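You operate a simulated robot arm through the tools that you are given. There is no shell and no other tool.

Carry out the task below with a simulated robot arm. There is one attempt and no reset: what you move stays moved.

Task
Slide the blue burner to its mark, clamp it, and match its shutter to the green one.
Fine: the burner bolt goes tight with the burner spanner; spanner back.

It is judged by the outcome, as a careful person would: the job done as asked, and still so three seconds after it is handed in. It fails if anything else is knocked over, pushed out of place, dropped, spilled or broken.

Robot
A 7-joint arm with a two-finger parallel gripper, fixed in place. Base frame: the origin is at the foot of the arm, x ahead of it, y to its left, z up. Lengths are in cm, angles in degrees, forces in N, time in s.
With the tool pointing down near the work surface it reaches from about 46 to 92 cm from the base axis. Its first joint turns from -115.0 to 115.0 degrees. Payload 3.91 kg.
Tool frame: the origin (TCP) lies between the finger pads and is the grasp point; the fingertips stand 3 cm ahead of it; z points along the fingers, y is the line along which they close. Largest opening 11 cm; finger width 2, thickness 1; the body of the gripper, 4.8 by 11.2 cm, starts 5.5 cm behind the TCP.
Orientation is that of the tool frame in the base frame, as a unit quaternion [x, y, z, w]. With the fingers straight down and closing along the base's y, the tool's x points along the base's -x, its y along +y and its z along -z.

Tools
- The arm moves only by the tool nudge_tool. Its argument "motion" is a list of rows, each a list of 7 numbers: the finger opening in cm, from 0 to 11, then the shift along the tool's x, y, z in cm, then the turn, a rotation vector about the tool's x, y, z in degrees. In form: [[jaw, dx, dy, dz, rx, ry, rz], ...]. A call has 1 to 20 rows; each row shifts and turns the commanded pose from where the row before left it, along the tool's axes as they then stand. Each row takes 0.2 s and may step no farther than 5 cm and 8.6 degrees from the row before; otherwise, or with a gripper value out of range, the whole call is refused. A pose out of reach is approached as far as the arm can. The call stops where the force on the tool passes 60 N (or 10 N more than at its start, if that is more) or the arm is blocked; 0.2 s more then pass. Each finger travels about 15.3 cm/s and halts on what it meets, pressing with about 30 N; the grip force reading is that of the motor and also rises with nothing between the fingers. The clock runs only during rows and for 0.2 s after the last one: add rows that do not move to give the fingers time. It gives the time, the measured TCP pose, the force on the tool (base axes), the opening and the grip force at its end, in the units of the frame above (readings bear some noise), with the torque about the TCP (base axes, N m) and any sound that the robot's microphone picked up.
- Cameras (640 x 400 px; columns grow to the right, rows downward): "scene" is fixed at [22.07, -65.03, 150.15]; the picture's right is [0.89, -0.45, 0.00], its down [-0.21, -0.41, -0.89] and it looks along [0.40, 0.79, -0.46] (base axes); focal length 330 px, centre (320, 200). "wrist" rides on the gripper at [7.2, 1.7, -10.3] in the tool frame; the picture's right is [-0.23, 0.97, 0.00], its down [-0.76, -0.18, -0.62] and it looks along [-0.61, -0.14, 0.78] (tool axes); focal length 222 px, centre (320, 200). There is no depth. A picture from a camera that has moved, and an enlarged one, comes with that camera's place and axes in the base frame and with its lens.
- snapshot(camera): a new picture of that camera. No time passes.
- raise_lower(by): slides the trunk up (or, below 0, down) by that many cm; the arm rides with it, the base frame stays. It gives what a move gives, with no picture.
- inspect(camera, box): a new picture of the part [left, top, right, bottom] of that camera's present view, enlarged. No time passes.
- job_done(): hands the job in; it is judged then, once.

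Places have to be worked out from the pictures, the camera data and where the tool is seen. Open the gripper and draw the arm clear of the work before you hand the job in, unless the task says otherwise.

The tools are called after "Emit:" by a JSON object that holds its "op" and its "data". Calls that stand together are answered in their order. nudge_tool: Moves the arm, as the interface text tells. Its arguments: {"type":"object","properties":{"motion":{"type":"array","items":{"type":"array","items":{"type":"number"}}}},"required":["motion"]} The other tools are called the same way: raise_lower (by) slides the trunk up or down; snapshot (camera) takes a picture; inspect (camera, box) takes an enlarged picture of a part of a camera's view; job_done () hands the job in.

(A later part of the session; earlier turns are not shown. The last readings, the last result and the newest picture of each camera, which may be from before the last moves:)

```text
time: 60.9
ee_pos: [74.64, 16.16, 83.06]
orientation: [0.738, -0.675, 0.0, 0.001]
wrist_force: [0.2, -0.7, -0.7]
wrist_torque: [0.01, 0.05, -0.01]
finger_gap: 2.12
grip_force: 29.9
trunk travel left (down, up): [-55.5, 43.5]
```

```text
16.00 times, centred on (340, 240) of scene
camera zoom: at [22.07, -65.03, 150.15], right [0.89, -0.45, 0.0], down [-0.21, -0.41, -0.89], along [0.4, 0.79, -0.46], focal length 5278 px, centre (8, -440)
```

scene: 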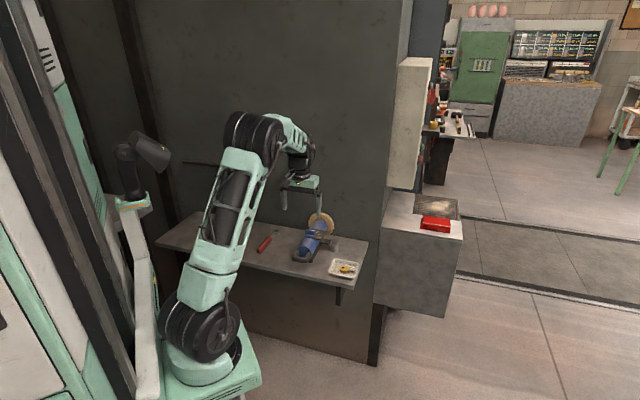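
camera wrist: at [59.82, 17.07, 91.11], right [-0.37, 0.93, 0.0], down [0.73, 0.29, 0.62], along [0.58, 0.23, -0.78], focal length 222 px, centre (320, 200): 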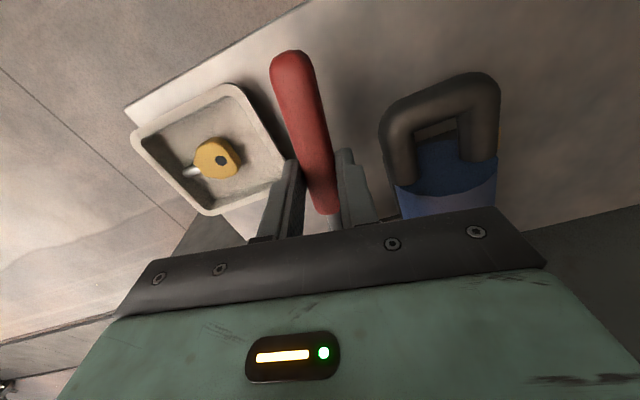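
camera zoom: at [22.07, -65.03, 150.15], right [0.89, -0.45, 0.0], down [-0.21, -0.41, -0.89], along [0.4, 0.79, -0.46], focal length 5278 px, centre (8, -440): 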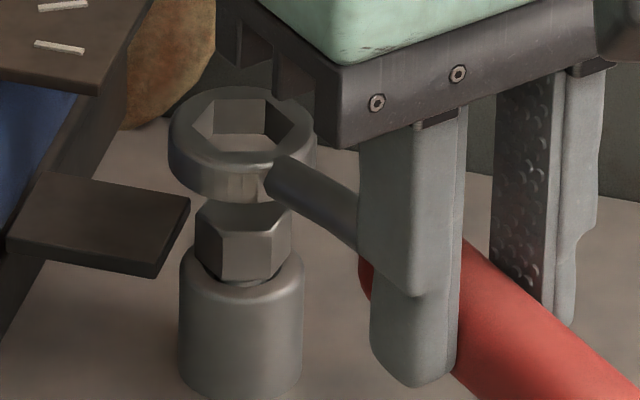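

The ring is centered over the hex again. I'll lower it on.

Emit:
{"op": "nudge_tool", "data": {"motion": [[1.6, 0, 0, 0.5, 0, 0, 0], [1.6, 0, 0, 0.4, 0, 0, 0], [1.6, 0, 0, 0.25, 0, 0, 0], [1.6, 0, 0, 0.25, 0, 0, 0], [1.6, 0, 0, 0.25, 0, 0, 0], [1.6, 0, 0, 0.25, 0, 0, 0], [1.6, 0, 0, 0.25, 0, 0, 0], [1.6, 0, 0, 0, 0, 0, 0]]}}

Emit:
{"op": "inspect", "data": {"camera": "scene", "box": [327, 232, 352, 248]}}

```text
time: 62.7
ee_pos: [74.61, 16.16, 80.91]
orientation: [0.737, -0.676, 0.0, 0.001]
wrist_force: [-0.4, -2.2, -0.9]
wrist_torque: [-0.04, 0.03, 0.05]
finger_gap: 2.13
grip_force: 30.3
trunk travel left (down, up): [-55.5, 43.5]
```

```text
16.00 times, centred on (340, 240) of scene
camera zoom: at [22.07, -65.03, 150.15], right [0.89, -0.45, 0.0], down [-0.21, -0.41, -0.89], along [0.4, 0.79, -0.46], focal length 5278 px, centre (8, -440)
```

zoom: 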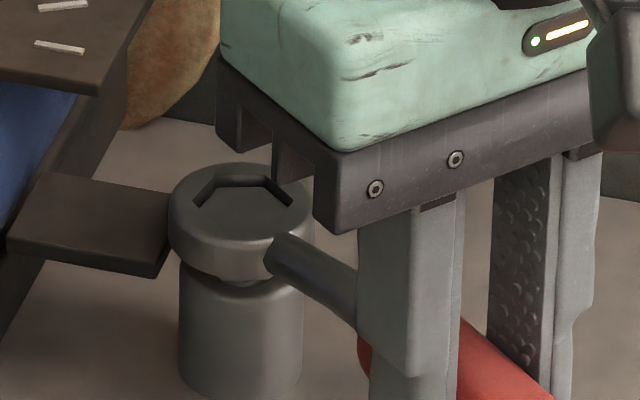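

It's seated. Third stroke, 30° at a time.

Emit:
{"op": "nudge_tool", "data": {"motion": [[1.6, -0.02, 0.77, 0, 0, 0, 5], [1.6, -0.02, 0.77, 0, 0, 0, 5], [1.6, -0.02, 0.77, 0, 0, 0, 5], [1.6, -0.02, 0.77, 0, 0, 0, 5], [1.6, -0.02, 0.77, 0, 0, 0, 5], [1.6, -0.02, 0.77, 0, 0, 0, 5], [1.6, 0, 0, 0, 0, 0, 0]]}}

Emit:
{"op": "nudge_tool", "data": {"motion": [[1.6, -0.02, 0.77, 0, 0, 0, 5], [1.6, -0.02, 0.77, 0, 0, 0, 5], [1.6, -0.02, 0.77, 0, 0, 0, 5], [1.6, -0.02, 0.77, 0, 0, 0, 5], [1.6, 0, 0, 0, 0, 0, 0]]}}

```text
time: 64.3
ee_pos: [70.11, 16.86, 80.97]
orientation: [-0.537, 0.844, 0.0, 0.001]
wrist_force: [-2.7, 0.1, -0.7]
wrist_torque: [0.0, 0.05, 0.14]
finger_gap: 2.14
grip_force: 29.9
trunk travel left (down, up): [-55.5, 43.5]
```

```text
time: 65.5
ee_pos: [67.6, 18.53, 80.92]
orientation: [-0.381, 0.924, 0.0, 0.0]
wrist_force: [-1.8, 2.9, -0.4]
wrist_torque: [0.14, 0.0, 0.33]
finger_gap: 2.14
grip_force: 30.2
trunk travel left (down, up): [-55.5, 43.5]
```

Still light at 183° total. I'll finish this stroke, lift, and compare the bolt's height with the start to confirm it's threading down.

Emit:
{"op": "nudge_tool", "data": {"motion": [[1.6, 0, 0.77, 0, 0, 0, 5], [1.6, 0, 0.77, 0, 0, 0, 5], [1.6, 0, 0, 0, 0, 0, 0], [1.6, 0.03, 0.05, -0.5, 0, 0, 0], [1.6, 0, 0, -0.7, 0, 0, 0], [1.6, 0, 0, -1, 0, 0, 0], [1.6, 0, 0, 0, 0, 0, 0]]}}

Emit:
{"op": "inspect", "data": {"camera": "scene", "box": [327, 232, 352, 248]}}

```text
time: 67.1
ee_pos: [66.5, 19.72, 83.16]
orientation: [-0.3, 0.954, -0.001, 0.0]
wrist_force: [1.0, 0.0, -0.4]
wrist_torque: [0.05, -0.01, 0.01]
finger_gap: 2.15
grip_force: 30.3
trunk travel left (down, up): [-55.5, 43.5]
```

```text
16.00 times, centred on (340, 240) of scene
camera zoom: at [22.07, -65.03, 150.15], right [0.89, -0.45, 0.0], down [-0.21, -0.41, -0.89], along [0.4, 0.79, -0.46], focal length 5278 px, centre (8, -440)
```

zoom: 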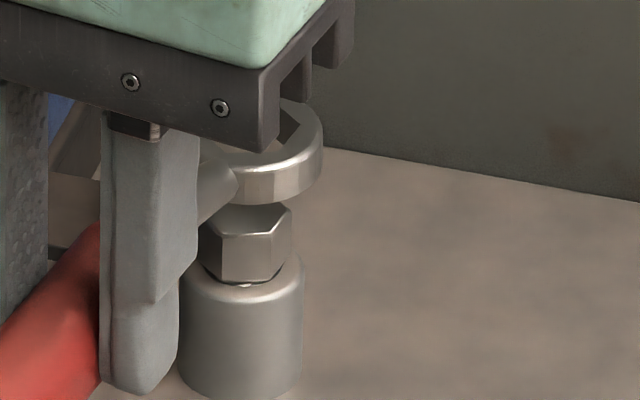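

The bolt head is slowly sinking, about 0.1 cm per half turn, so it's tightening the right way and needs more turns. I'll swing back and take the next stroke.

Emit:
{"op": "nudge_tool", "data": {"motion": [[1.6, -0.046, -0.769, 0, 0, 0, -5], [1.6, -0.046, -0.769, 0, 0, 0, -5], [1.6, -0.046, -0.769, 0, 0, 0, -5], [1.6, -0.046, -0.769, 0, 0, 0, -5], [1.6, -0.046, -0.769, 0, 0, 0, -5], [1.6, -0.046, -0.769, 0, 0, 0, -5], [1.6, -0.046, -0.769, 0, 0, 0, -5], [1.6, -0.046, -0.769, 0, 0, 0, -5], [1.6, -0.046, -0.769, 0, 0, 0, -5], [1.6, -0.046, -0.769, 0, 0, 0, -5], [1.6, -0.046, -0.769, 0, 0, 0, -5], [1.6, -0.046, -0.769, 0, 0, 0, -5], [1.6, 0, 0, 0, 0, 0, 0], [1.6, 0, 0, 0, 0, 0, 0]]}}

Emit:
{"op": "inspect", "data": {"camera": "scene", "box": [327, 232, 352, 248]}}

```text
time: 70.1
ee_pos: [74.59, 16.0, 83.32]
orientation: [0.739, -0.674, 0.0, 0.001]
wrist_force: [-0.1, 0.0, -0.8]
wrist_torque: [0.01, 0.02, -0.01]
finger_gap: 2.14
grip_force: 30.3
trunk travel left (down, up): [-55.5, 43.5]
```

```text
16.00 times, centred on (340, 240) of scene
camera zoom: at [22.07, -65.03, 150.15], right [0.89, -0.45, 0.0], down [-0.21, -0.41, -0.89], along [0.4, 0.79, -0.46], focal length 5278 px, centre (8, -440)
```

zoom: 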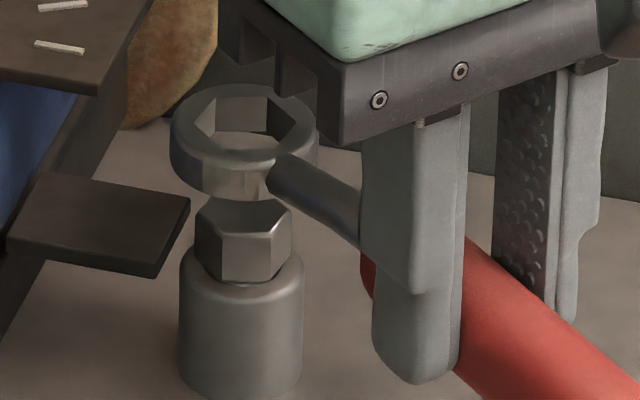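

The gap under the bolt head is nearly closed. I'll lower on and take the next stroke; the move will stop by itself if it goes tight.

Emit:
{"op": "nudge_tool", "data": {"motion": [[1.6, -0.03, 0.03, 0.5, 0, 0, 0], [1.6, 0, 0, 0.4, 0, 0, 0], [1.6, 0, 0, 0.25, 0, 0, 0], [1.6, 0, 0, 0.25, 0, 0, 0], [1.6, 0, 0, 0.25, 0, 0, 0], [1.6, 0, 0, 0.25, 0, 0, 0], [1.6, 0, 0, 0.3, 0, 0, 0], [1.6, 0, 0, 0, 0, 0, 0]]}}

Emit:
{"op": "inspect", "data": {"camera": "scene", "box": [327, 232, 352, 248]}}

```text
time: 71.9
ee_pos: [74.54, 16.14, 80.77]
orientation: [0.738, -0.675, 0.001, 0.0]
wrist_force: [1.5, -4.2, -0.8]
wrist_torque: [-0.1, -0.07, -0.15]
finger_gap: 2.11
grip_force: 30.4
trunk travel left (down, up): [-55.5, 43.5]
```

```text
16.00 times, centred on (340, 240) of scene
camera zoom: at [22.07, -65.03, 150.15], right [0.89, -0.45, 0.0], down [-0.21, -0.41, -0.89], along [0.4, 0.79, -0.46], focal length 5278 px, centre (8, -440)
```

zoom: 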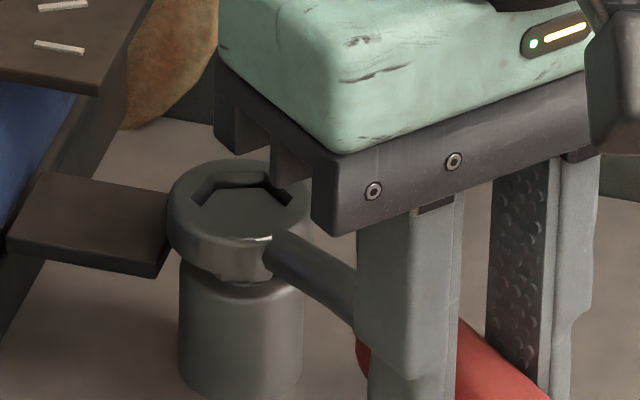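

Engaged. I'll seat 0.15 cm deeper and turn 30°.

Emit:
{"op": "nudge_tool", "data": {"motion": [[1.6, 0, 0, 0.15, 0, 0, 0], [1.6, -0.02, 0.77, 0, 0, 0, 5], [1.6, -0.02, 0.77, 0, 0, 0, 5], [1.6, -0.02, 0.77, 0, 0, 0, 5], [1.6, -0.02, 0.77, 0, 0, 0, 5], [1.6, -0.02, 0.77, 0, 0, 0, 5], [1.6, -0.02, 0.77, 0, 0, 0, 5], [1.6, 0, 0, 0, 0, 0, 0]]}}

Emit:
{"op": "nudge_tool", "data": {"motion": [[1.6, -0.02, 0.77, 0, 0, 0, 5], [1.6, -0.02, 0.77, 0, 0, 0, 5], [1.6, -0.02, 0.77, 0, 0, 0, 5], [1.6, -0.02, 0.77, 0, 0, 0, 5], [1.6, 0, 0, 0, 0, 0, 0]]}}

Emit:
{"op": "inspect", "data": {"camera": "scene", "box": [300, 210, 360, 260]}}

```text
time: 73.7
ee_pos: [69.96, 16.85, 80.77]
orientation: [-0.537, 0.843, 0.0, 0.0]
wrist_force: [0.2, -0.2, -0.8]
wrist_torque: [0.0, -0.01, 0.0]
finger_gap: 2.14
grip_force: 29.9
trunk travel left (down, up): [-55.5, 43.5]
```

```text
time: 74.9
ee_pos: [67.61, 18.63, 80.82]
orientation: [-0.383, 0.924, -0.001, 0.0]
wrist_force: [-3.8, 1.3, -0.7]
wrist_torque: [0.08, 0.14, 0.37]
finger_gap: 2.13
grip_force: 30.0
trunk travel left (down, up): [-55.5, 43.5]
```

```text
8.00 times, centred on (330, 235) of scene
camera zoom: at [22.07, -65.03, 150.15], right [0.89, -0.45, 0.0], down [-0.21, -0.41, -0.89], along [0.4, 0.79, -0.46], focal length 2639 px, centre (240, -80)
```

zoom: 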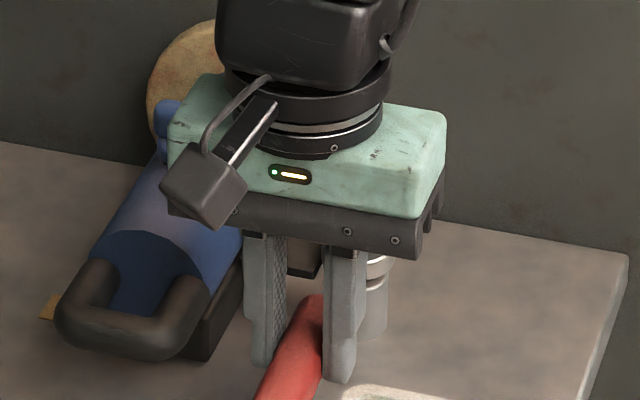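

Still low torque at 243°. I'll finish the stroke, lift and swing back for the next one.

Emit:
{"op": "nudge_tool", "data": {"motion": [[1.6, 0, 0.77, 0, 0, 0, 5], [1.6, 0, 0.77, 0, 0, 0, 5], [1.6, 0, 0, 0, 0, 0, 0], [1.6, 0.03, 0.05, -0.5, 0, 0, 0], [1.6, 0, 0, -0.7, 0, 0, 0], [1.6, 0, 0, -1, 0, 0, 0], [1.6, 0, 0, 0, 0, 0, 0]]}}

Emit:
{"op": "nudge_tool", "data": {"motion": [[1.6, -0.046, -0.769, 0, 0, 0, -5], [1.6, -0.046, -0.769, 0, 0, 0, -5], [1.6, -0.046, -0.769, 0, 0, 0, -5], [1.6, -0.046, -0.769, 0, 0, 0, -5], [1.6, -0.046, -0.769, 0, 0, 0, -5], [1.6, -0.046, -0.769, 0, 0, 0, -5], [1.6, -0.046, -0.769, 0, 0, 0, -5], [1.6, -0.046, -0.769, 0, 0, 0, -5], [1.6, -0.046, -0.769, 0, 0, 0, -5], [1.6, -0.046, -0.769, 0, 0, 0, -5], [1.6, -0.046, -0.769, 0, 0, 0, -5], [1.6, -0.046, -0.769, 0, 0, 0, -5], [1.6, 0, 0, 0, 0, 0, 0], [1.6, 0, 0, 0, 0, 0, 0]]}}

Emit:
{"op": "inspect", "data": {"camera": "scene", "box": [327, 232, 352, 248]}}

```text
time: 76.5
ee_pos: [66.67, 19.69, 82.94]
orientation: [-0.301, 0.954, 0.0, 0.0]
wrist_force: [0.8, 0.1, -1.4]
wrist_torque: [-0.01, -0.02, -0.03]
finger_gap: 2.09
grip_force: 30.5
trunk travel left (down, up): [-55.5, 43.5]
```

```text
time: 79.5
ee_pos: [74.55, 16.24, 82.94]
orientation: [0.738, -0.675, 0.0, 0.0]
wrist_force: [0.7, 0.7, -2.4]
wrist_torque: [-0.03, 0.01, 0.0]
finger_gap: 2.13
grip_force: 29.8
trunk travel left (down, up): [-55.5, 43.5]
```

```text
16.00 times, centred on (340, 240) of scene
camera zoom: at [22.07, -65.03, 150.15], right [0.89, -0.45, 0.0], down [-0.21, -0.41, -0.89], along [0.4, 0.79, -0.46], focal length 5278 px, centre (8, -440)
```

zoom: 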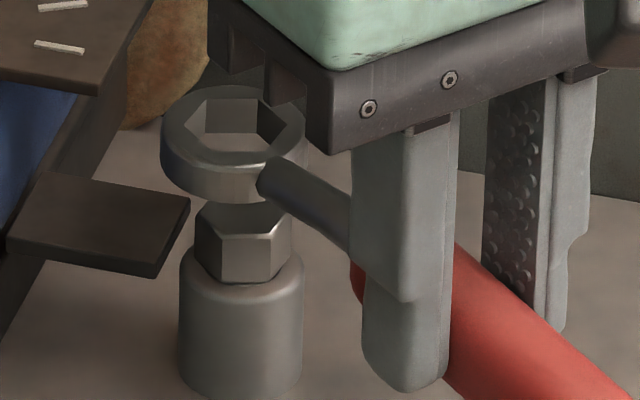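

The ring drifted about 0.18 cm left, so I'll correct that while lowering, then check before seating.

Emit:
{"op": "nudge_tool", "data": {"motion": [[1.6, 0.1, -0.16, 0.5, 0, 0, 0], [1.6, 0, 0, 0.4, 0, 0, 0], [1.6, 0, 0, 0, 0, 0, 0], [1.6, 0, 0, 0, 0, 0, 0]]}}

Emit:
{"op": "inspect", "data": {"camera": "scene", "box": [327, 232, 352, 248]}}

```text
time: 80.5
ee_pos: [74.73, 16.02, 82.11]
orientation: [0.738, -0.675, 0.001, 0.0]
wrist_force: [-0.1, 0.1, -1.0]
wrist_torque: [-0.04, 0.02, 0.03]
finger_gap: 2.1
grip_force: 29.4
trunk travel left (down, up): [-55.5, 43.5]
```

```text
16.00 times, centred on (340, 240) of scene
camera zoom: at [22.07, -65.03, 150.15], right [0.89, -0.45, 0.0], down [-0.21, -0.41, -0.89], along [0.4, 0.79, -0.46], focal length 5278 px, centre (8, -440)
```

zoom: 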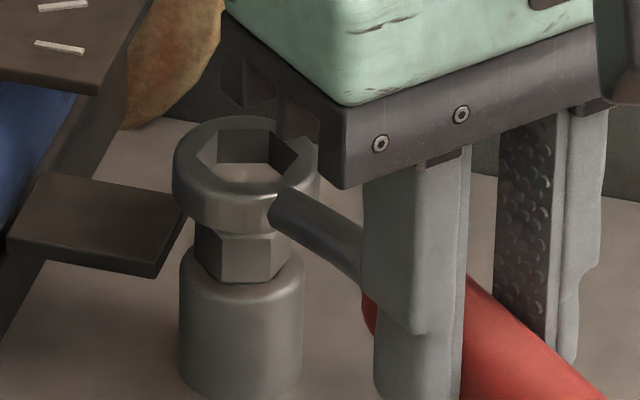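

The ring is now about 0.1 cm too far right and sits slightly higher in the grip. I'll nudge back and lower it in small steps.

Emit:
{"op": "nudge_tool", "data": {"motion": [[1.6, -0.06, 0.1, 0.25, 0, 0, 0], [1.6, 0, 0, 0.25, 0, 0, 0], [1.6, 0, 0, 0.2, 0, 0, 0], [1.6, 0, 0, 0, 0, 0, 0]]}}

Emit:
{"op": "inspect", "data": {"camera": "scene", "box": [327, 232, 352, 248]}}

```text
time: 81.5
ee_pos: [74.48, 16.28, 81.4]
orientation: [0.738, -0.675, 0.0, 0.0]
wrist_force: [1.2, -1.6, -0.8]
wrist_torque: [0.05, 0.03, -0.01]
finger_gap: 2.13
grip_force: 29.8
trunk travel left (down, up): [-55.5, 43.5]
```

```text
16.00 times, centred on (340, 240) of scene
camera zoom: at [22.07, -65.03, 150.15], right [0.89, -0.45, 0.0], down [-0.21, -0.41, -0.89], along [0.4, 0.79, -0.46], focal length 5278 px, centre (8, -440)
```

zoom: 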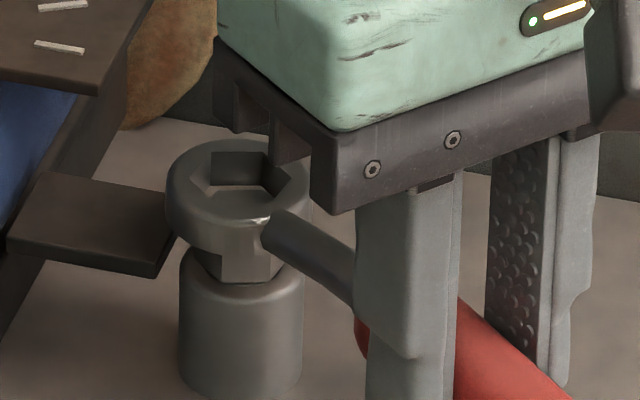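

The ring bottom is right at the hex top with no contact force. I'll shift 0.05 cm right and lower further.

Emit:
{"op": "nudge_tool", "data": {"motion": [[1.6, 0.04, -0.03, 0.2, 0, 0, 0], [1.6, 0, 0, 0.2, 0, 0, 0], [1.6, 0, 0, 0.2, 0, 0, 0], [1.6, 0, 0, 0, 0, 0, 0]]}}

Emit:
{"op": "inspect", "data": {"camera": "scene", "box": [327, 232, 352, 248]}}

```text
time: 82.5
ee_pos: [74.58, 16.06, 80.86]
orientation: [0.737, -0.676, 0.0, 0.0]
wrist_force: [-0.1, 0.3, -0.9]
wrist_torque: [-0.01, 0.01, 0.01]
finger_gap: 2.11
grip_force: 30.0
trunk travel left (down, up): [-55.5, 43.5]
```

```text
16.00 times, centred on (340, 240) of scene
camera zoom: at [22.07, -65.03, 150.15], right [0.89, -0.45, 0.0], down [-0.21, -0.41, -0.89], along [0.4, 0.79, -0.46], focal length 5278 px, centre (8, -440)
```

zoom: 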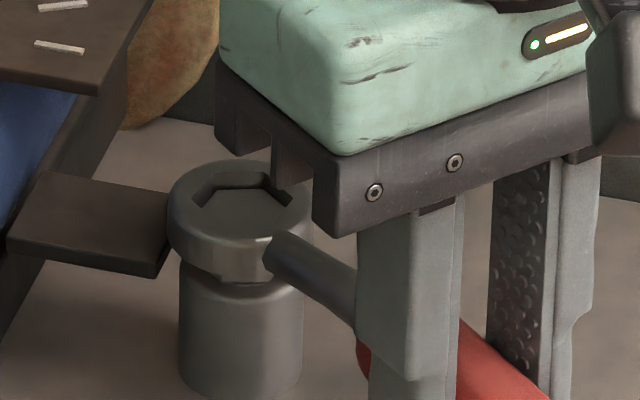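

Seated without force. I'll go 0.15 cm deeper and make the fifth stroke.

Emit:
{"op": "nudge_tool", "data": {"motion": [[1.6, 0, 0, 0.15, 0, 0, 0], [1.6, -0.02, 0.77, 0, 0, 0, 5], [1.6, -0.02, 0.77, 0, 0, 0, 5], [1.6, -0.02, 0.77, 0, 0, 0, 5], [1.6, -0.02, 0.77, 0, 0, 0, 5], [1.6, -0.02, 0.77, 0, 0, 0, 5], [1.6, -0.02, 0.77, 0, 0, 0, 5], [1.6, 0, 0, 0, 0, 0, 0]]}}

Emit:
{"op": "nudge_tool", "data": {"motion": [[1.6, -0.02, 0.77, 0, 0, 0, 5], [1.6, -0.02, 0.77, 0, 0, 0, 5], [1.6, -0.02, 0.77, 0, 0, 0, 5], [1.6, -0.02, 0.77, 0, 0, 0, 5], [1.6, 0, 0, 0, 0, 0, 0]]}}

Emit:
{"op": "inspect", "data": {"camera": "scene", "box": [300, 210, 360, 260]}}

```text
time: 84.3
ee_pos: [70.06, 16.96, 80.74]
orientation: [-0.537, 0.843, 0.0, 0.0]
wrist_force: [-3.5, -1.4, -0.8]
wrist_torque: [-0.03, 0.07, 0.2]
finger_gap: 2.1
grip_force: 30.1
trunk travel left (down, up): [-55.5, 43.5]
```

```text
time: 85.5
ee_pos: [67.6, 18.65, 80.54]
orientation: [-0.383, 0.924, -0.001, 0.0]
wrist_force: [-6.8, -0.4, 0.5]
wrist_torque: [0.05, 0.14, 0.39]
finger_gap: 2.14
grip_force: 30.0
trunk travel left (down, up): [-55.5, 43.5]
```

```text
8.00 times, centred on (330, 235) of scene
camera zoom: at [22.07, -65.03, 150.15], right [0.89, -0.45, 0.0], down [-0.21, -0.41, -0.89], along [0.4, 0.79, -0.46], focal length 2639 px, centre (240, -80)
```

zoom: 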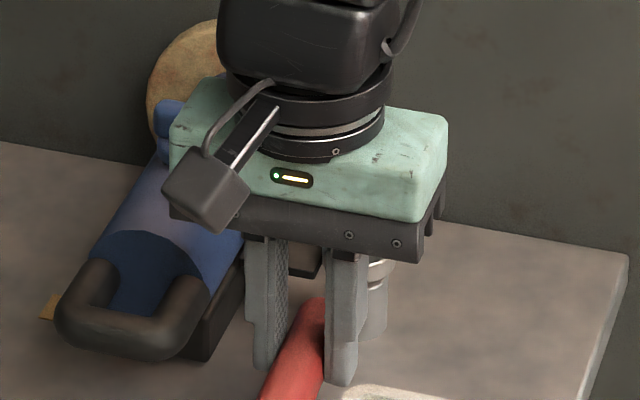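

About 303° so far and still turning freely. I'll finish the stroke, lift and swing back.

Emit:
{"op": "nudge_tool", "data": {"motion": [[1.6, 0, 0.77, 0, 0, 0, 5], [1.6, 0, 0.77, 0, 0, 0, 5], [1.6, 0, 0, 0, 0, 0, 0], [1.6, 0.03, 0.05, -0.5, 0, 0, 0], [1.6, 0, 0, -0.7, 0, 0, 0], [1.6, 0, 0, -1, 0, 0, 0], [1.6, 0, 0, 0, 0, 0, 0]]}}

Emit:
{"op": "nudge_tool", "data": {"motion": [[1.6, -0.046, -0.769, 0, 0, 0, -5], [1.6, -0.046, -0.769, 0, 0, 0, -5], [1.6, -0.046, -0.769, 0, 0, 0, -5], [1.6, -0.046, -0.769, 0, 0, 0, -5], [1.6, -0.046, -0.769, 0, 0, 0, -5], [1.6, -0.046, -0.769, 0, 0, 0, -5], [1.6, -0.046, -0.769, 0, 0, 0, -5], [1.6, -0.046, -0.769, 0, 0, 0, -5], [1.6, -0.046, -0.769, 0, 0, 0, -5], [1.6, -0.046, -0.769, 0, 0, 0, -5], [1.6, -0.046, -0.769, 0, 0, 0, -5], [1.6, -0.046, -0.769, 0, 0, 0, -5], [1.6, 0, 0, 0, 0, 0, 0], [1.6, 0, 0, 0, 0, 0, 0]]}}

Emit:
{"op": "inspect", "data": {"camera": "scene", "box": [327, 232, 352, 248]}}

```text
time: 87.1
ee_pos: [66.63, 19.83, 82.99]
orientation: [-0.301, 0.954, 0.0, -0.001]
wrist_force: [-0.9, 0.3, -1.7]
wrist_torque: [-0.01, 0.0, -0.01]
finger_gap: 2.16
grip_force: 30.2
trunk travel left (down, up): [-55.5, 43.5]
```

```text
time: 90.1
ee_pos: [74.56, 16.13, 82.79]
orientation: [0.738, -0.675, 0.0, 0.0]
wrist_force: [0.3, 1.0, -1.5]
wrist_torque: [0.02, 0.03, 0.0]
finger_gap: 2.12
grip_force: 30.3
trunk travel left (down, up): [-55.5, 43.5]
```

```text
16.00 times, centred on (340, 240) of scene
camera zoom: at [22.07, -65.03, 150.15], right [0.89, -0.45, 0.0], down [-0.21, -0.41, -0.89], along [0.4, 0.79, -0.46], focal length 5278 px, centre (8, -440)
```

zoom: 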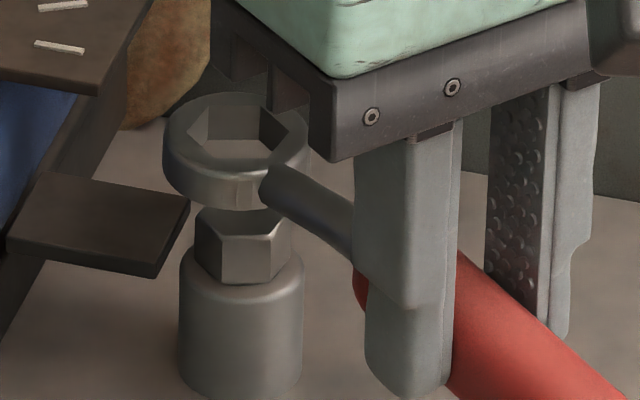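

The bolt head is sinking further toward its seat. I'll correct the ring about 0.12 cm right and lower.

Emit:
{"op": "nudge_tool", "data": {"motion": [[1.6, 0.06, -0.1, 0.4, 0, 0, 0], [1.6, 0, 0, 0.4, 0, 0, 0], [1.6, 0, 0, 0.2, 0, 0, 0], [1.6, 0, 0, 0, 0, 0, 0]]}}

Emit:
{"op": "inspect", "data": {"camera": "scene", "box": [327, 232, 352, 248]}}

```text
time: 91.1
ee_pos: [74.47, 16.05, 81.83]
orientation: [0.738, -0.675, 0.0, 0.0]
wrist_force: [-0.2, -0.2, -1.0]
wrist_torque: [0.01, 0.0, 0.03]
finger_gap: 2.14
grip_force: 30.3
trunk travel left (down, up): [-55.5, 43.5]
```

```text
16.00 times, centred on (340, 240) of scene
camera zoom: at [22.07, -65.03, 150.15], right [0.89, -0.45, 0.0], down [-0.21, -0.41, -0.89], along [0.4, 0.79, -0.46], focal length 5278 px, centre (8, -440)
```

zoom: 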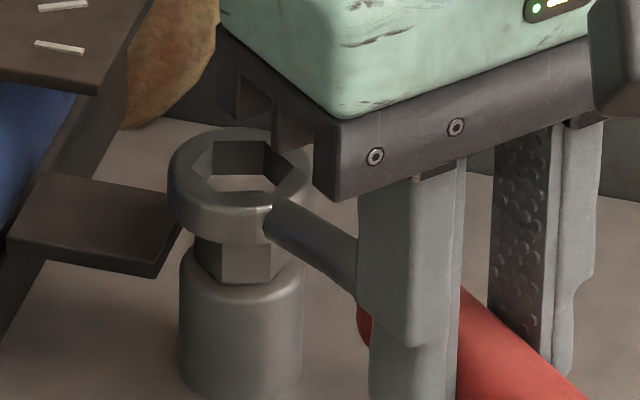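

Centered. I'll lower on and start the next stroke.

Emit:
{"op": "nudge_tool", "data": {"motion": [[1.6, 0, 0, 0.25, 0, 0, 0], [1.6, 0, 0, 0.25, 0, 0, 0], [1.6, 0, 0, 0.25, 0, 0, 0], [1.6, 0, 0, 0.25, 0, 0, 0], [1.6, 0, 0, 0.2, 0, 0, 0], [1.6, 0, 0, 0, 0, 0, 0]]}}

Emit:
{"op": "inspect", "data": {"camera": "scene", "box": [327, 232, 352, 248]}}

```text
time: 92.5
ee_pos: [74.63, 16.09, 80.63]
orientation: [0.737, -0.676, -0.001, 0.0]
wrist_force: [0.6, -1.1, -0.8]
wrist_torque: [0.03, 0.06, -0.02]
finger_gap: 2.16
grip_force: 30.4
trunk travel left (down, up): [-55.5, 43.5]
```

```text
16.00 times, centred on (340, 240) of scene
camera zoom: at [22.07, -65.03, 150.15], right [0.89, -0.45, 0.0], down [-0.21, -0.41, -0.89], along [0.4, 0.79, -0.46], focal length 5278 px, centre (8, -440)
```

zoom: 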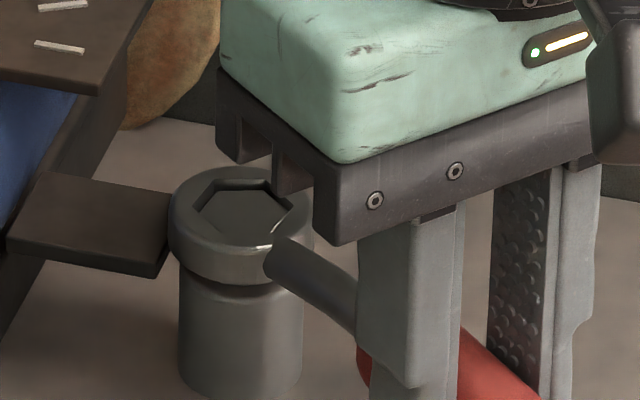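

Fully seated. Sixth stroke, checking the torque after each 25–30°.

Emit:
{"op": "nudge_tool", "data": {"motion": [[1.6, -0.02, 0.77, 0, 0, 0, 5], [1.6, -0.02, 0.77, 0, 0, 0, 5], [1.6, -0.02, 0.77, 0, 0, 0, 5], [1.6, -0.02, 0.77, 0, 0, 0, 5], [1.6, -0.02, 0.77, 0, 0, 0, 5], [1.6, -0.02, 0.77, 0, 0, 0, 5], [1.6, 0, 0, 0, 0, 0, 0]]}}

Emit:
{"op": "nudge_tool", "data": {"motion": [[1.6, -0.02, 0.77, 0, 0, 0, 5], [1.6, -0.02, 0.77, 0, 0, 0, 5], [1.6, -0.02, 0.77, 0, 0, 0, 5], [1.6, -0.02, 0.77, 0, 0, 0, 5], [1.6, 0, 0, 0, 0, 0, 0]]}}

Emit:
{"op": "inspect", "data": {"camera": "scene", "box": [300, 210, 360, 260]}}

```text
time: 94.1
ee_pos: [70.14, 16.81, 80.54]
orientation: [-0.537, 0.844, 0.0, 0.0]
wrist_force: [-2.8, 0.1, -1.6]
wrist_torque: [0.0, 0.08, 0.19]
finger_gap: 2.14
grip_force: 29.7
trunk travel left (down, up): [-55.5, 43.5]
```

```text
time: 95.3
ee_pos: [67.58, 18.68, 80.65]
orientation: [-0.382, 0.924, 0.0, 0.001]
wrist_force: [-3.2, 3.6, -0.4]
wrist_torque: [0.23, 0.0, 0.48]
finger_gap: 2.17
grip_force: 29.7
trunk travel left (down, up): [-55.5, 43.5]
```

```text
8.00 times, centred on (330, 235) of scene
camera zoom: at [22.07, -65.03, 150.15], right [0.89, -0.45, 0.0], down [-0.21, -0.41, -0.89], along [0.4, 0.79, -0.46], focal length 2639 px, centre (240, -80)
```

zoom: 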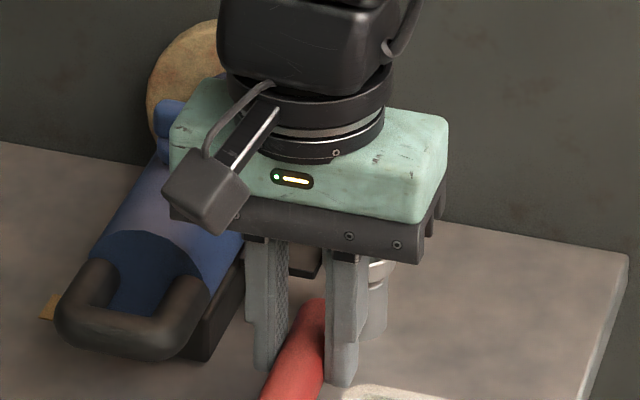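

363° and still free. I'll finish, lift and look at the seat gap.

Emit:
{"op": "nudge_tool", "data": {"motion": [[1.6, 0, 0.77, 0, 0, 0, 5], [1.6, 0, 0.77, 0, 0, 0, 5], [1.6, 0, 0, 0, 0, 0, 0], [1.6, 0.03, 0.05, -0.5, 0, 0, 0], [1.6, 0, 0, -0.7, 0, 0, 0], [1.6, 0, 0, -1, 0, 0, 0], [1.6, 0, 0, 0, 0, 0, 0]]}}

Emit:
{"op": "nudge_tool", "data": {"motion": [[1.6, -0.046, -0.769, 0, 0, 0, -5], [1.6, -0.046, -0.769, 0, 0, 0, -5], [1.6, -0.046, -0.769, 0, 0, 0, -5], [1.6, -0.046, -0.769, 0, 0, 0, -5], [1.6, -0.046, -0.769, 0, 0, 0, -5], [1.6, -0.046, -0.769, 0, 0, 0, -5], [1.6, -0.046, -0.769, 0, 0, 0, -5], [1.6, -0.046, -0.769, 0, 0, 0, -5], [1.6, -0.046, -0.769, 0, 0, 0, -5], [1.6, -0.046, -0.769, 0, 0, 0, -5], [1.6, -0.046, -0.769, 0, 0, 0, -5], [1.6, -0.046, -0.769, 0, 0, 0, -5], [1.6, 0, 0, 0, 0, 0, 0], [1.6, 0, 0, 0, 0, 0, 0]]}}

Emit:
{"op": "inspect", "data": {"camera": "scene", "box": [327, 232, 352, 248]}}

```text
time: 96.9
ee_pos: [66.41, 19.67, 82.76]
orientation: [-0.3, 0.954, 0.0, 0.0]
wrist_force: [0.5, 0.4, -1.1]
wrist_torque: [0.0, 0.01, 0.03]
finger_gap: 2.13
grip_force: 30.3
trunk travel left (down, up): [-55.5, 43.5]
```

```text
time: 99.9
ee_pos: [74.67, 16.17, 82.86]
orientation: [0.738, -0.675, 0.0, 0.0]
wrist_force: [-0.7, 0.1, -1.4]
wrist_torque: [-0.01, 0.01, -0.04]
finger_gap: 2.13
grip_force: 30.0
trunk travel left (down, up): [-55.5, 43.5]
```

```text
16.00 times, centred on (340, 240) of scene
camera zoom: at [22.07, -65.03, 150.15], right [0.89, -0.45, 0.0], down [-0.21, -0.41, -0.89], along [0.4, 0.79, -0.46], focal length 5278 px, centre (8, -440)
```

zoom: 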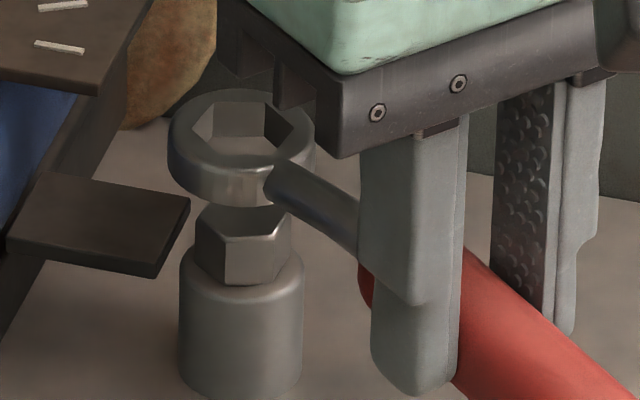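

The head is now almost flush with the post, so it should bite soon. The ring is centered; I'll lower and engage.

Emit:
{"op": "nudge_tool", "data": {"motion": [[1.6, 0, 0, 0.5, 0, 0, 0], [1.6, 0, 0, 0.4, 0, 0, 0], [1.6, 0, 0, 0.25, 0, 0, 0], [1.6, 0, 0, 0.25, 0, 0, 0], [1.6, 0, 0, 0.25, 0, 0, 0], [1.6, 0, 0, 0.25, 0, 0, 0], [1.6, 0, 0, 0.25, 0, 0, 0], [1.6, 0, 0, 0.1, 0, 0, 0], [1.6, 0, 0, 0, 0, 0, 0]]}}

Emit:
{"op": "inspect", "data": {"camera": "scene", "box": [327, 232, 352, 248]}}

```text
time: 101.9
ee_pos: [74.61, 16.08, 80.35]
orientation: [0.738, -0.675, 0.0, 0.002]
wrist_force: [2.4, -5.6, -3.7]
wrist_torque: [-0.33, -0.04, -0.15]
finger_gap: 2.12
grip_force: 30.2
trunk travel left (down, up): [-55.5, 43.5]
```

```text
16.00 times, centred on (340, 240) of scene
camera zoom: at [22.07, -65.03, 150.15], right [0.89, -0.45, 0.0], down [-0.21, -0.41, -0.89], along [0.4, 0.79, -0.46], focal length 5278 px, centre (8, -440)
```

zoom: 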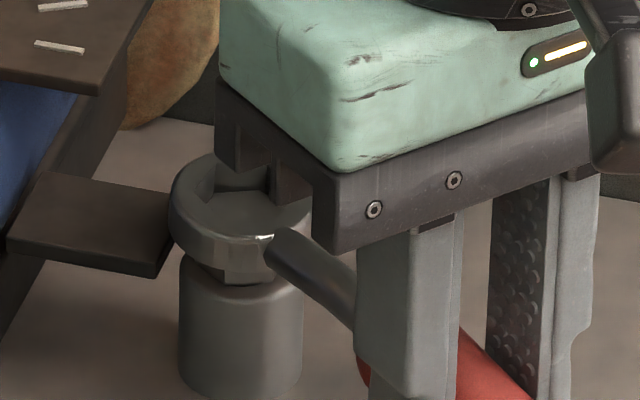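

The ring caught on the hex edge and sits tilted and high. I'll lift it and check how the spanner sits in the grip before retrying.

Emit:
{"op": "nudge_tool", "data": {"motion": [[1.6, 0, 0, -0.5, 0, 0, 0], [1.6, 0, 0, -0.9, 0, 0, 0], [1.6, 0, 0, -1, 0, 0, 0], [1.6, 0, 0, 0, 0, 0, 0], [1.6, 0, 0, 0, 0, 0, 0]]}}

Emit:
{"op": "inspect", "data": {"camera": "scene", "box": [327, 230, 352, 246]}}

Emit:
{"op": "inspect", "data": {"camera": "scene", "box": [320, 215, 390, 265]}}

Emit:
{"op": "snapshot", "data": {"camera": "wrist"}}

```text
time: 103.1
ee_pos: [74.73, 16.13, 82.96]
orientation: [0.737, -0.676, 0.0, 0.001]
wrist_force: [-0.1, -0.6, -1.6]
wrist_torque: [0.01, -0.02, 0.0]
finger_gap: 2.13
grip_force: 30.4
trunk travel left (down, up): [-55.5, 43.5]
```

```text
16.00 times, centred on (340, 238) of scene
camera zoom: at [22.07, -65.03, 150.15], right [0.89, -0.45, 0.0], down [-0.21, -0.41, -0.89], along [0.4, 0.79, -0.46], focal length 5278 px, centre (8, -408)
```

zoom: 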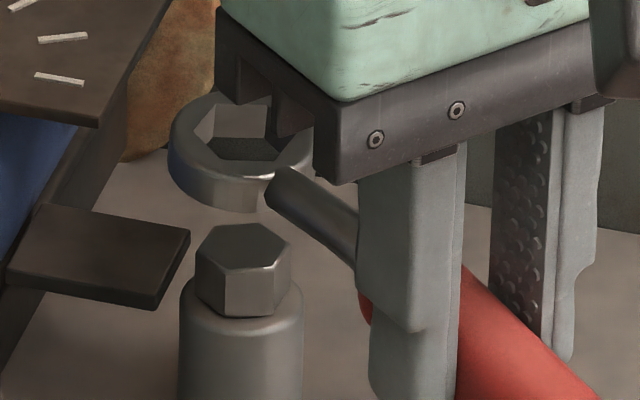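

```text
8.00 times, centred on (355, 240) of scene
camera zoom: at [22.07, -65.03, 150.15], right [0.89, -0.45, 0.0], down [-0.21, -0.41, -0.89], along [0.4, 0.79, -0.46], focal length 2639 px, centre (40, -120)
```

zoom: 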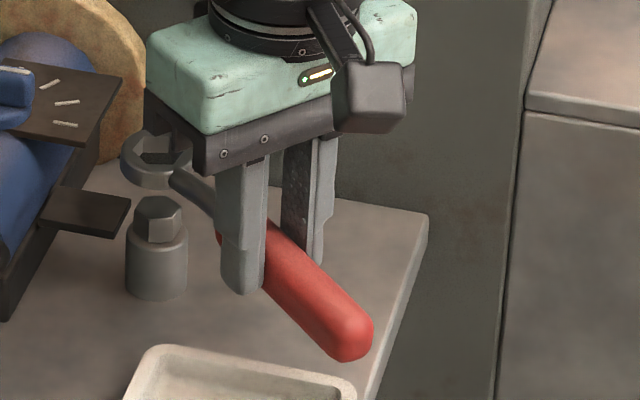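

```text
taken
camera wrist: at [73.59, 8.87, 93.26], right [-0.99, 0.14, 0.0], down [0.11, 0.77, 0.62], along [0.09, 0.62, -0.78], focal length 222 px, centre (320, 200)
```

wrist: 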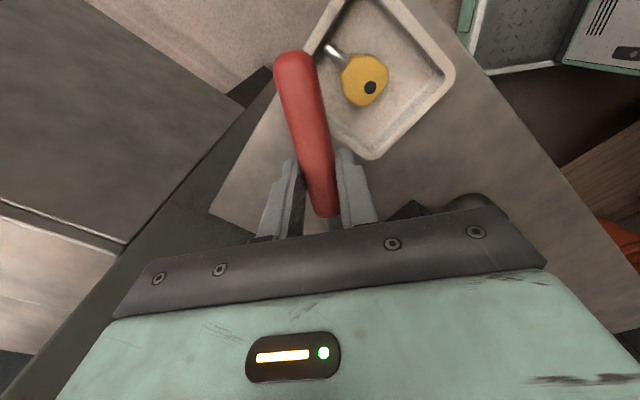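

The push pitched the spanner about 5.6° in the grip, ring end up. I'll tilt the tool the same amount the other way to level the ring, compensating for the shift, and re-check.

Emit:
{"op": "nudge_tool", "data": {"motion": [[1.6, -0.1, 0, 0, 0, 2.8, 0], [1.6, -0.1, 0, 0, 0, 2.8, 0], [1.6, 0, 0, 0, 0, 0, 0], [1.6, 0, 0, 0, 0, 0, 0]]}}

Emit:
{"op": "inspect", "data": {"camera": "scene", "box": [327, 230, 352, 246]}}

Emit:
{"op": "inspect", "data": {"camera": "scene", "box": [320, 215, 390, 265]}}

```text
time: 104.1
ee_pos: [74.64, 16.33, 82.97]
orientation: [0.737, -0.675, 0.035, 0.033]
wrist_force: [-0.6, 0.5, -1.5]
wrist_torque: [-0.02, -0.02, -0.03]
finger_gap: 2.15
grip_force: 30.4
trunk travel left (down, up): [-55.5, 43.5]
```

```text
16.00 times, centred on (340, 238) of scene
camera zoom: at [22.07, -65.03, 150.15], right [0.89, -0.45, 0.0], down [-0.21, -0.41, -0.89], along [0.4, 0.79, -0.46], focal length 5278 px, centre (8, -408)
```

zoom: 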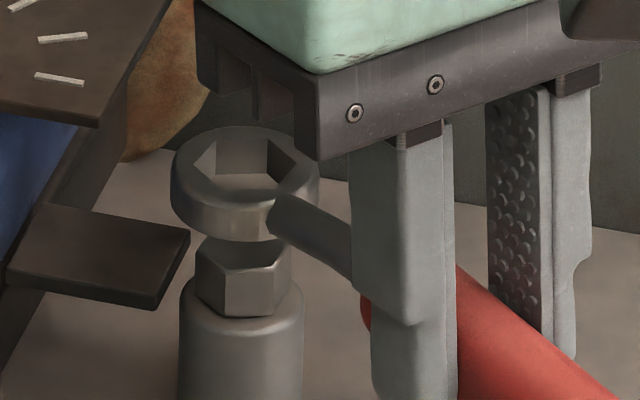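

```text
8.00 times, centred on (355, 240) of scene
camera zoom: at [22.07, -65.03, 150.15], right [0.89, -0.45, 0.0], down [-0.21, -0.41, -0.89], along [0.4, 0.79, -0.46], focal length 2639 px, centre (40, -120)
```

zoom: 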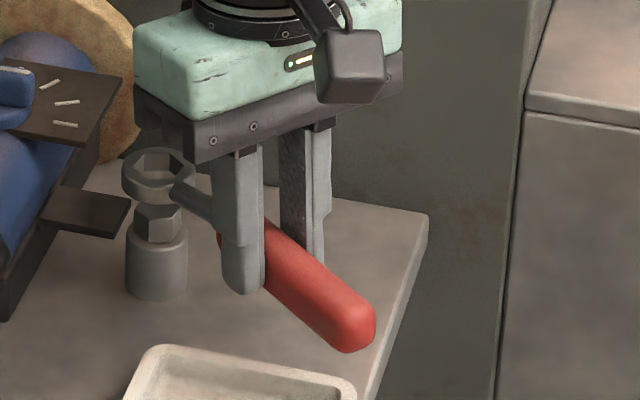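

The ring is level again, about 0.12–0.18 cm too far out along the handle direction. I'll correct that and lower vertically (compensating for the tilt) to just above the hex.

Emit:
{"op": "nudge_tool", "data": {"motion": [[1.6, -0.13, 0, -0.01, 0, 0, 0], [1.6, -0.044, 0, 0.448, 0, 0, 0], [1.6, -0.039, 0, 0.398, 0, 0, 0], [1.6, 0, 0, 0, 0, 0, 0], [1.6, 0, 0, 0, 0, 0, 0]]}}

Emit:
{"op": "inspect", "data": {"camera": "scene", "box": [327, 232, 352, 248]}}

```text
time: 105.3
ee_pos: [74.56, 16.45, 82.05]
orientation: [0.736, -0.675, 0.036, 0.033]
wrist_force: [0.1, 0.2, -2.1]
wrist_torque: [0.01, 0.02, 0.01]
finger_gap: 2.11
grip_force: 30.1
trunk travel left (down, up): [-55.5, 43.5]
```

```text
16.00 times, centred on (340, 240) of scene
camera zoom: at [22.07, -65.03, 150.15], right [0.89, -0.45, 0.0], down [-0.21, -0.41, -0.89], along [0.4, 0.79, -0.46], focal length 5278 px, centre (8, -440)
```

zoom: 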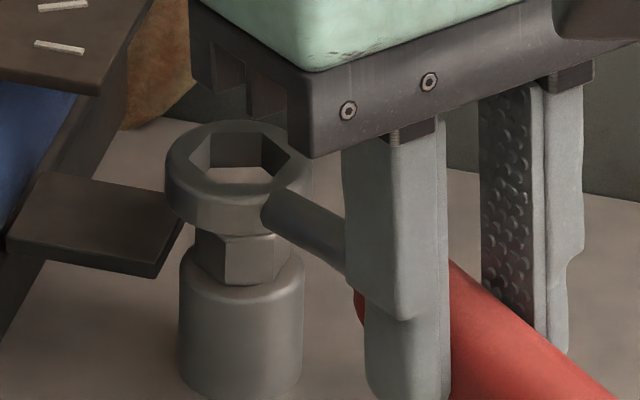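

Very nearly aligned, 0.1 cm too far in. I'll nudge out and lower in small steps.

Emit:
{"op": "nudge_tool", "data": {"motion": [[1.6, 0.09, -0.01, 0.01, 0, 0, 0], [1.6, -0.024, 0, 0.249, 0, 0, 0], [1.6, -0.024, 0, 0.249, 0, 0, 0], [1.6, 0, 0, 0, 0, 0, 0], [1.6, 0, 0, 0, 0, 0, 0]]}}

Emit:
{"op": "inspect", "data": {"camera": "scene", "box": [327, 232, 352, 248]}}

```text
time: 106.5
ee_pos: [74.67, 16.38, 81.49]
orientation: [0.736, -0.675, 0.036, 0.033]
wrist_force: [-1.0, 0.7, -1.5]
wrist_torque: [0.0, 0.02, 0.01]
finger_gap: 2.14
grip_force: 30.1
trunk travel left (down, up): [-55.5, 43.5]
```

```text
16.00 times, centred on (340, 240) of scene
camera zoom: at [22.07, -65.03, 150.15], right [0.89, -0.45, 0.0], down [-0.21, -0.41, -0.89], along [0.4, 0.79, -0.46], focal length 5278 px, centre (8, -440)
```

zoom: 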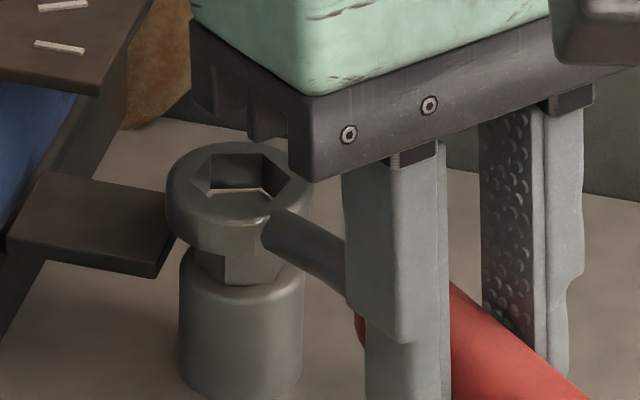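

The ring bottom is right at the hex top, about 0.1 cm too far left. I'll shift and lower lightly.

Emit:
{"op": "nudge_tool", "data": {"motion": [[1.6, 0.09, -0.03, 0.01, 0, 0, 0], [1.6, -0.015, 0, 0.15, 0, 0, 0], [1.6, -0.015, 0, 0.15, 0, 0, 0], [1.6, 0, 0, 0, 0, 0, 0], [1.6, 0, 0, 0, 0, 0, 0]]}}

Emit:
{"op": "inspect", "data": {"camera": "scene", "box": [327, 232, 352, 248]}}

```text
time: 107.7
ee_pos: [74.64, 16.31, 81.31]
orientation: [0.736, -0.675, 0.036, 0.033]
wrist_force: [-1.1, -0.1, -1.6]
wrist_torque: [0.0, 0.0, 0.04]
finger_gap: 2.12
grip_force: 30.0
trunk travel left (down, up): [-55.5, 43.5]
```

```text
16.00 times, centred on (340, 240) of scene
camera zoom: at [22.07, -65.03, 150.15], right [0.89, -0.45, 0.0], down [-0.21, -0.41, -0.89], along [0.4, 0.79, -0.46], focal length 5278 px, centre (8, -440)
```

zoom: 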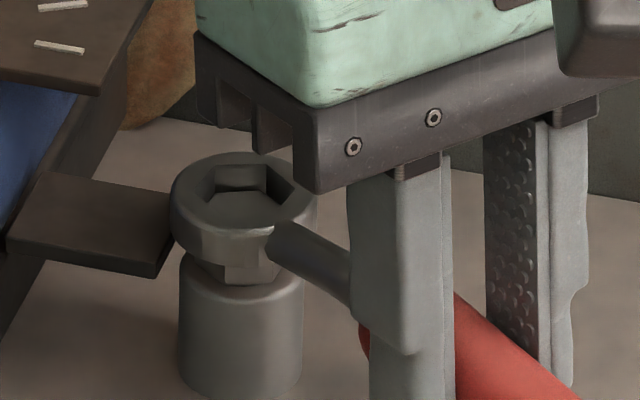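

The hex is entering the ring with no force. I'll continue lowering to seat it.

Emit:
{"op": "nudge_tool", "data": {"motion": [[1.6, -0.02, 0, 0.199, 0, 0, 0], [1.6, -0.02, 0, 0.199, 0, 0, 0], [1.6, -0.02, 0, 0.199, 0, 0, 0], [1.6, 0, 0, 0, 0, 0, 0], [1.6, 0, 0, 0, 0, 0, 0]]}}

Emit:
{"op": "inspect", "data": {"camera": "scene", "box": [327, 232, 352, 248]}}

```text
time: 108.9
ee_pos: [74.52, 16.24, 80.57]
orientation: [0.736, -0.675, 0.036, 0.033]
wrist_force: [1.2, -1.6, -2.1]
wrist_torque: [-0.05, 0.0, -0.05]
finger_gap: 2.12
grip_force: 29.4
trunk travel left (down, up): [-55.5, 43.5]
```

```text
16.00 times, centred on (340, 240) of scene
camera zoom: at [22.07, -65.03, 150.15], right [0.89, -0.45, 0.0], down [-0.21, -0.41, -0.89], along [0.4, 0.79, -0.46], focal length 5278 px, centre (8, -440)
```

zoom: 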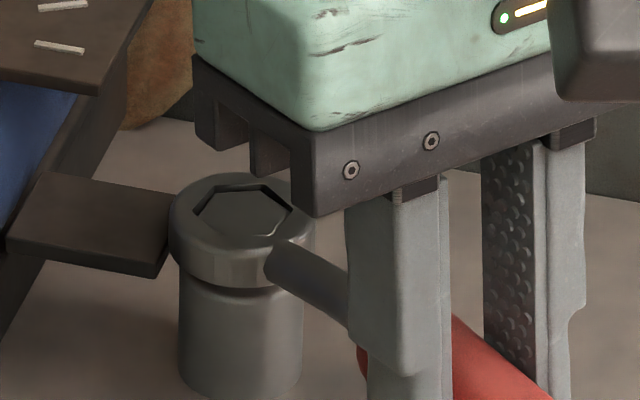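

Fully seated. Seventh stroke: I'll rotate about the true vertical, with the rotation vector adjusted for the small tool tilt, 25° first.

Emit:
{"op": "nudge_tool", "data": {"motion": [[1.6, -0.02, 0.763, 0, -0.488, 0, 4.976], [1.6, -0.02, 0.763, 0, -0.488, 0, 4.976], [1.6, -0.02, 0.763, 0, -0.488, 0, 4.976], [1.6, -0.02, 0.763, 0, -0.488, 0, 4.976], [1.6, -0.02, 0.763, 0, -0.488, 0, 4.976], [1.6, 0, 0, 0, 0, 0, 0]]}}

Emit:
{"op": "nudge_tool", "data": {"motion": [[1.6, -0.02, 0.763, 0, -0.488, 0, 4.976], [1.6, -0.02, 0.763, 0, -0.488, 0, 4.976], [1.6, -0.02, 0.763, 0, -0.488, 0, 4.976], [1.6, 0, 0, 0, 0, 0, 0]]}}

Emit:
{"op": "inspect", "data": {"camera": "scene", "box": [300, 210, 360, 260]}}

```text
time: 110.3
ee_pos: [70.93, 16.89, 80.63]
orientation: [-0.573, 0.818, -0.028, -0.04]
wrist_force: [1.2, 4.1, -2.6]
wrist_torque: [0.01, 0.01, 0.27]
finger_gap: 2.11
grip_force: 30.2
trunk travel left (down, up): [-55.5, 43.5]
```

```text
time: 111.3
ee_pos: [68.88, 17.78, 80.66]
orientation: [-0.46, 0.886, -0.023, -0.043]
wrist_force: [4.7, 7.0, -1.7]
wrist_torque: [0.15, -0.1, 0.28]
finger_gap: 2.15
grip_force: 30.2
trunk travel left (down, up): [-55.5, 43.5]
```

```text
8.00 times, centred on (330, 235) of scene
camera zoom: at [22.07, -65.03, 150.15], right [0.89, -0.45, 0.0], down [-0.21, -0.41, -0.89], along [0.4, 0.79, -0.46], focal length 2639 px, centre (240, -80)
```

zoom: 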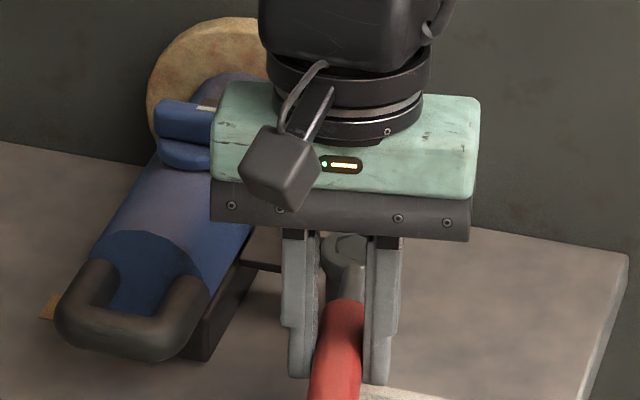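

There's now a small net resisting torque of about 0.3 N·m. I'll ease inward 0.08 cm and keep turning.

Emit:
{"op": "nudge_tool", "data": {"motion": [[1.6, -0.08, 0, 0, 0, 0, 0], [1.6, -0.02, 0.763, 0, -0.488, 0, 4.976], [1.6, -0.02, 0.763, 0, -0.488, 0, 4.976], [1.6, 0, 0, 0, 0, 0, 0]]}}

Emit:
{"op": "nudge_tool", "data": {"motion": [[1.6, -0.02, 0.763, 0, -0.488, 0, 4.976], [1.6, -0.02, 0.763, 0, -0.488, 0, 4.976], [1.6, 0, 0, 0, 0, 0, 0]]}}

Emit:
{"op": "inspect", "data": {"camera": "scene", "box": [300, 210, 360, 260]}}

```text
time: 112.3
ee_pos: [67.75, 18.67, 80.73]
orientation: [-0.381, 0.923, -0.018, -0.044]
wrist_force: [8.4, 9.0, 1.0]
wrist_torque: [0.43, -0.39, 0.46]
finger_gap: 2.15
grip_force: 30.0
trunk travel left (down, up): [-55.5, 43.5]
```

```text
time: 113.1
ee_pos: [66.73, 19.75, 80.71]
orientation: [-0.299, 0.953, -0.015, -0.046]
wrist_force: [10.3, -3.6, 2.6]
wrist_torque: [0.14, -0.54, 0.53]
finger_gap: 2.16
grip_force: 29.8
trunk travel left (down, up): [-55.5, 43.5]
```

```text
8.00 times, centred on (330, 235) of scene
camera zoom: at [22.07, -65.03, 150.15], right [0.89, -0.45, 0.0], down [-0.21, -0.41, -0.89], along [0.4, 0.79, -0.46], focal length 2639 px, centre (240, -80)
```

zoom: 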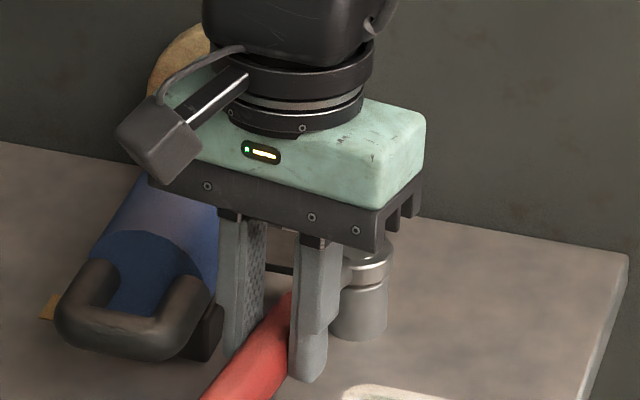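

Net resisting torque is now about 1.3 N·m at roughly 433°, so the bolt is biting. I'll unload, lift, and swing back for the final tightening stroke.

Emit:
{"op": "nudge_tool", "data": {"motion": [[1.6, -0.06, -0.09, 0, 0, 0, 0], [1.6, 0.049, 0, -0.498, 0, 0, 0], [1.6, 0.068, 0, -0.697, 0, 0, 0], [1.6, 0.098, 0, -0.995, 0, 0, 0], [1.6, 0, 0, 0, 0, 0, 0]]}}

Emit:
{"op": "inspect", "data": {"camera": "scene", "box": [310, 220, 360, 260]}}

```text
time: 114.3
ee_pos: [66.84, 19.61, 82.77]
orientation: [-0.3, 0.953, -0.015, -0.049]
wrist_force: [3.4, -5.1, -17.8]
wrist_torque: [-0.41, 0.32, 0.68]
finger_gap: 2.17
grip_force: 29.9
trunk travel left (down, up): [-55.5, 43.5]
```

```text
10.00 times, centred on (335, 240) of scene
camera zoom: at [22.07, -65.03, 150.15], right [0.89, -0.45, 0.0], down [-0.21, -0.41, -0.89], along [0.4, 0.79, -0.46], focal length 3298 px, centre (170, -200)
```

zoom: 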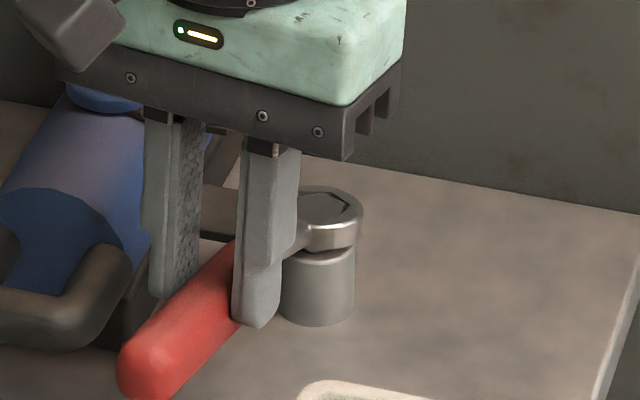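

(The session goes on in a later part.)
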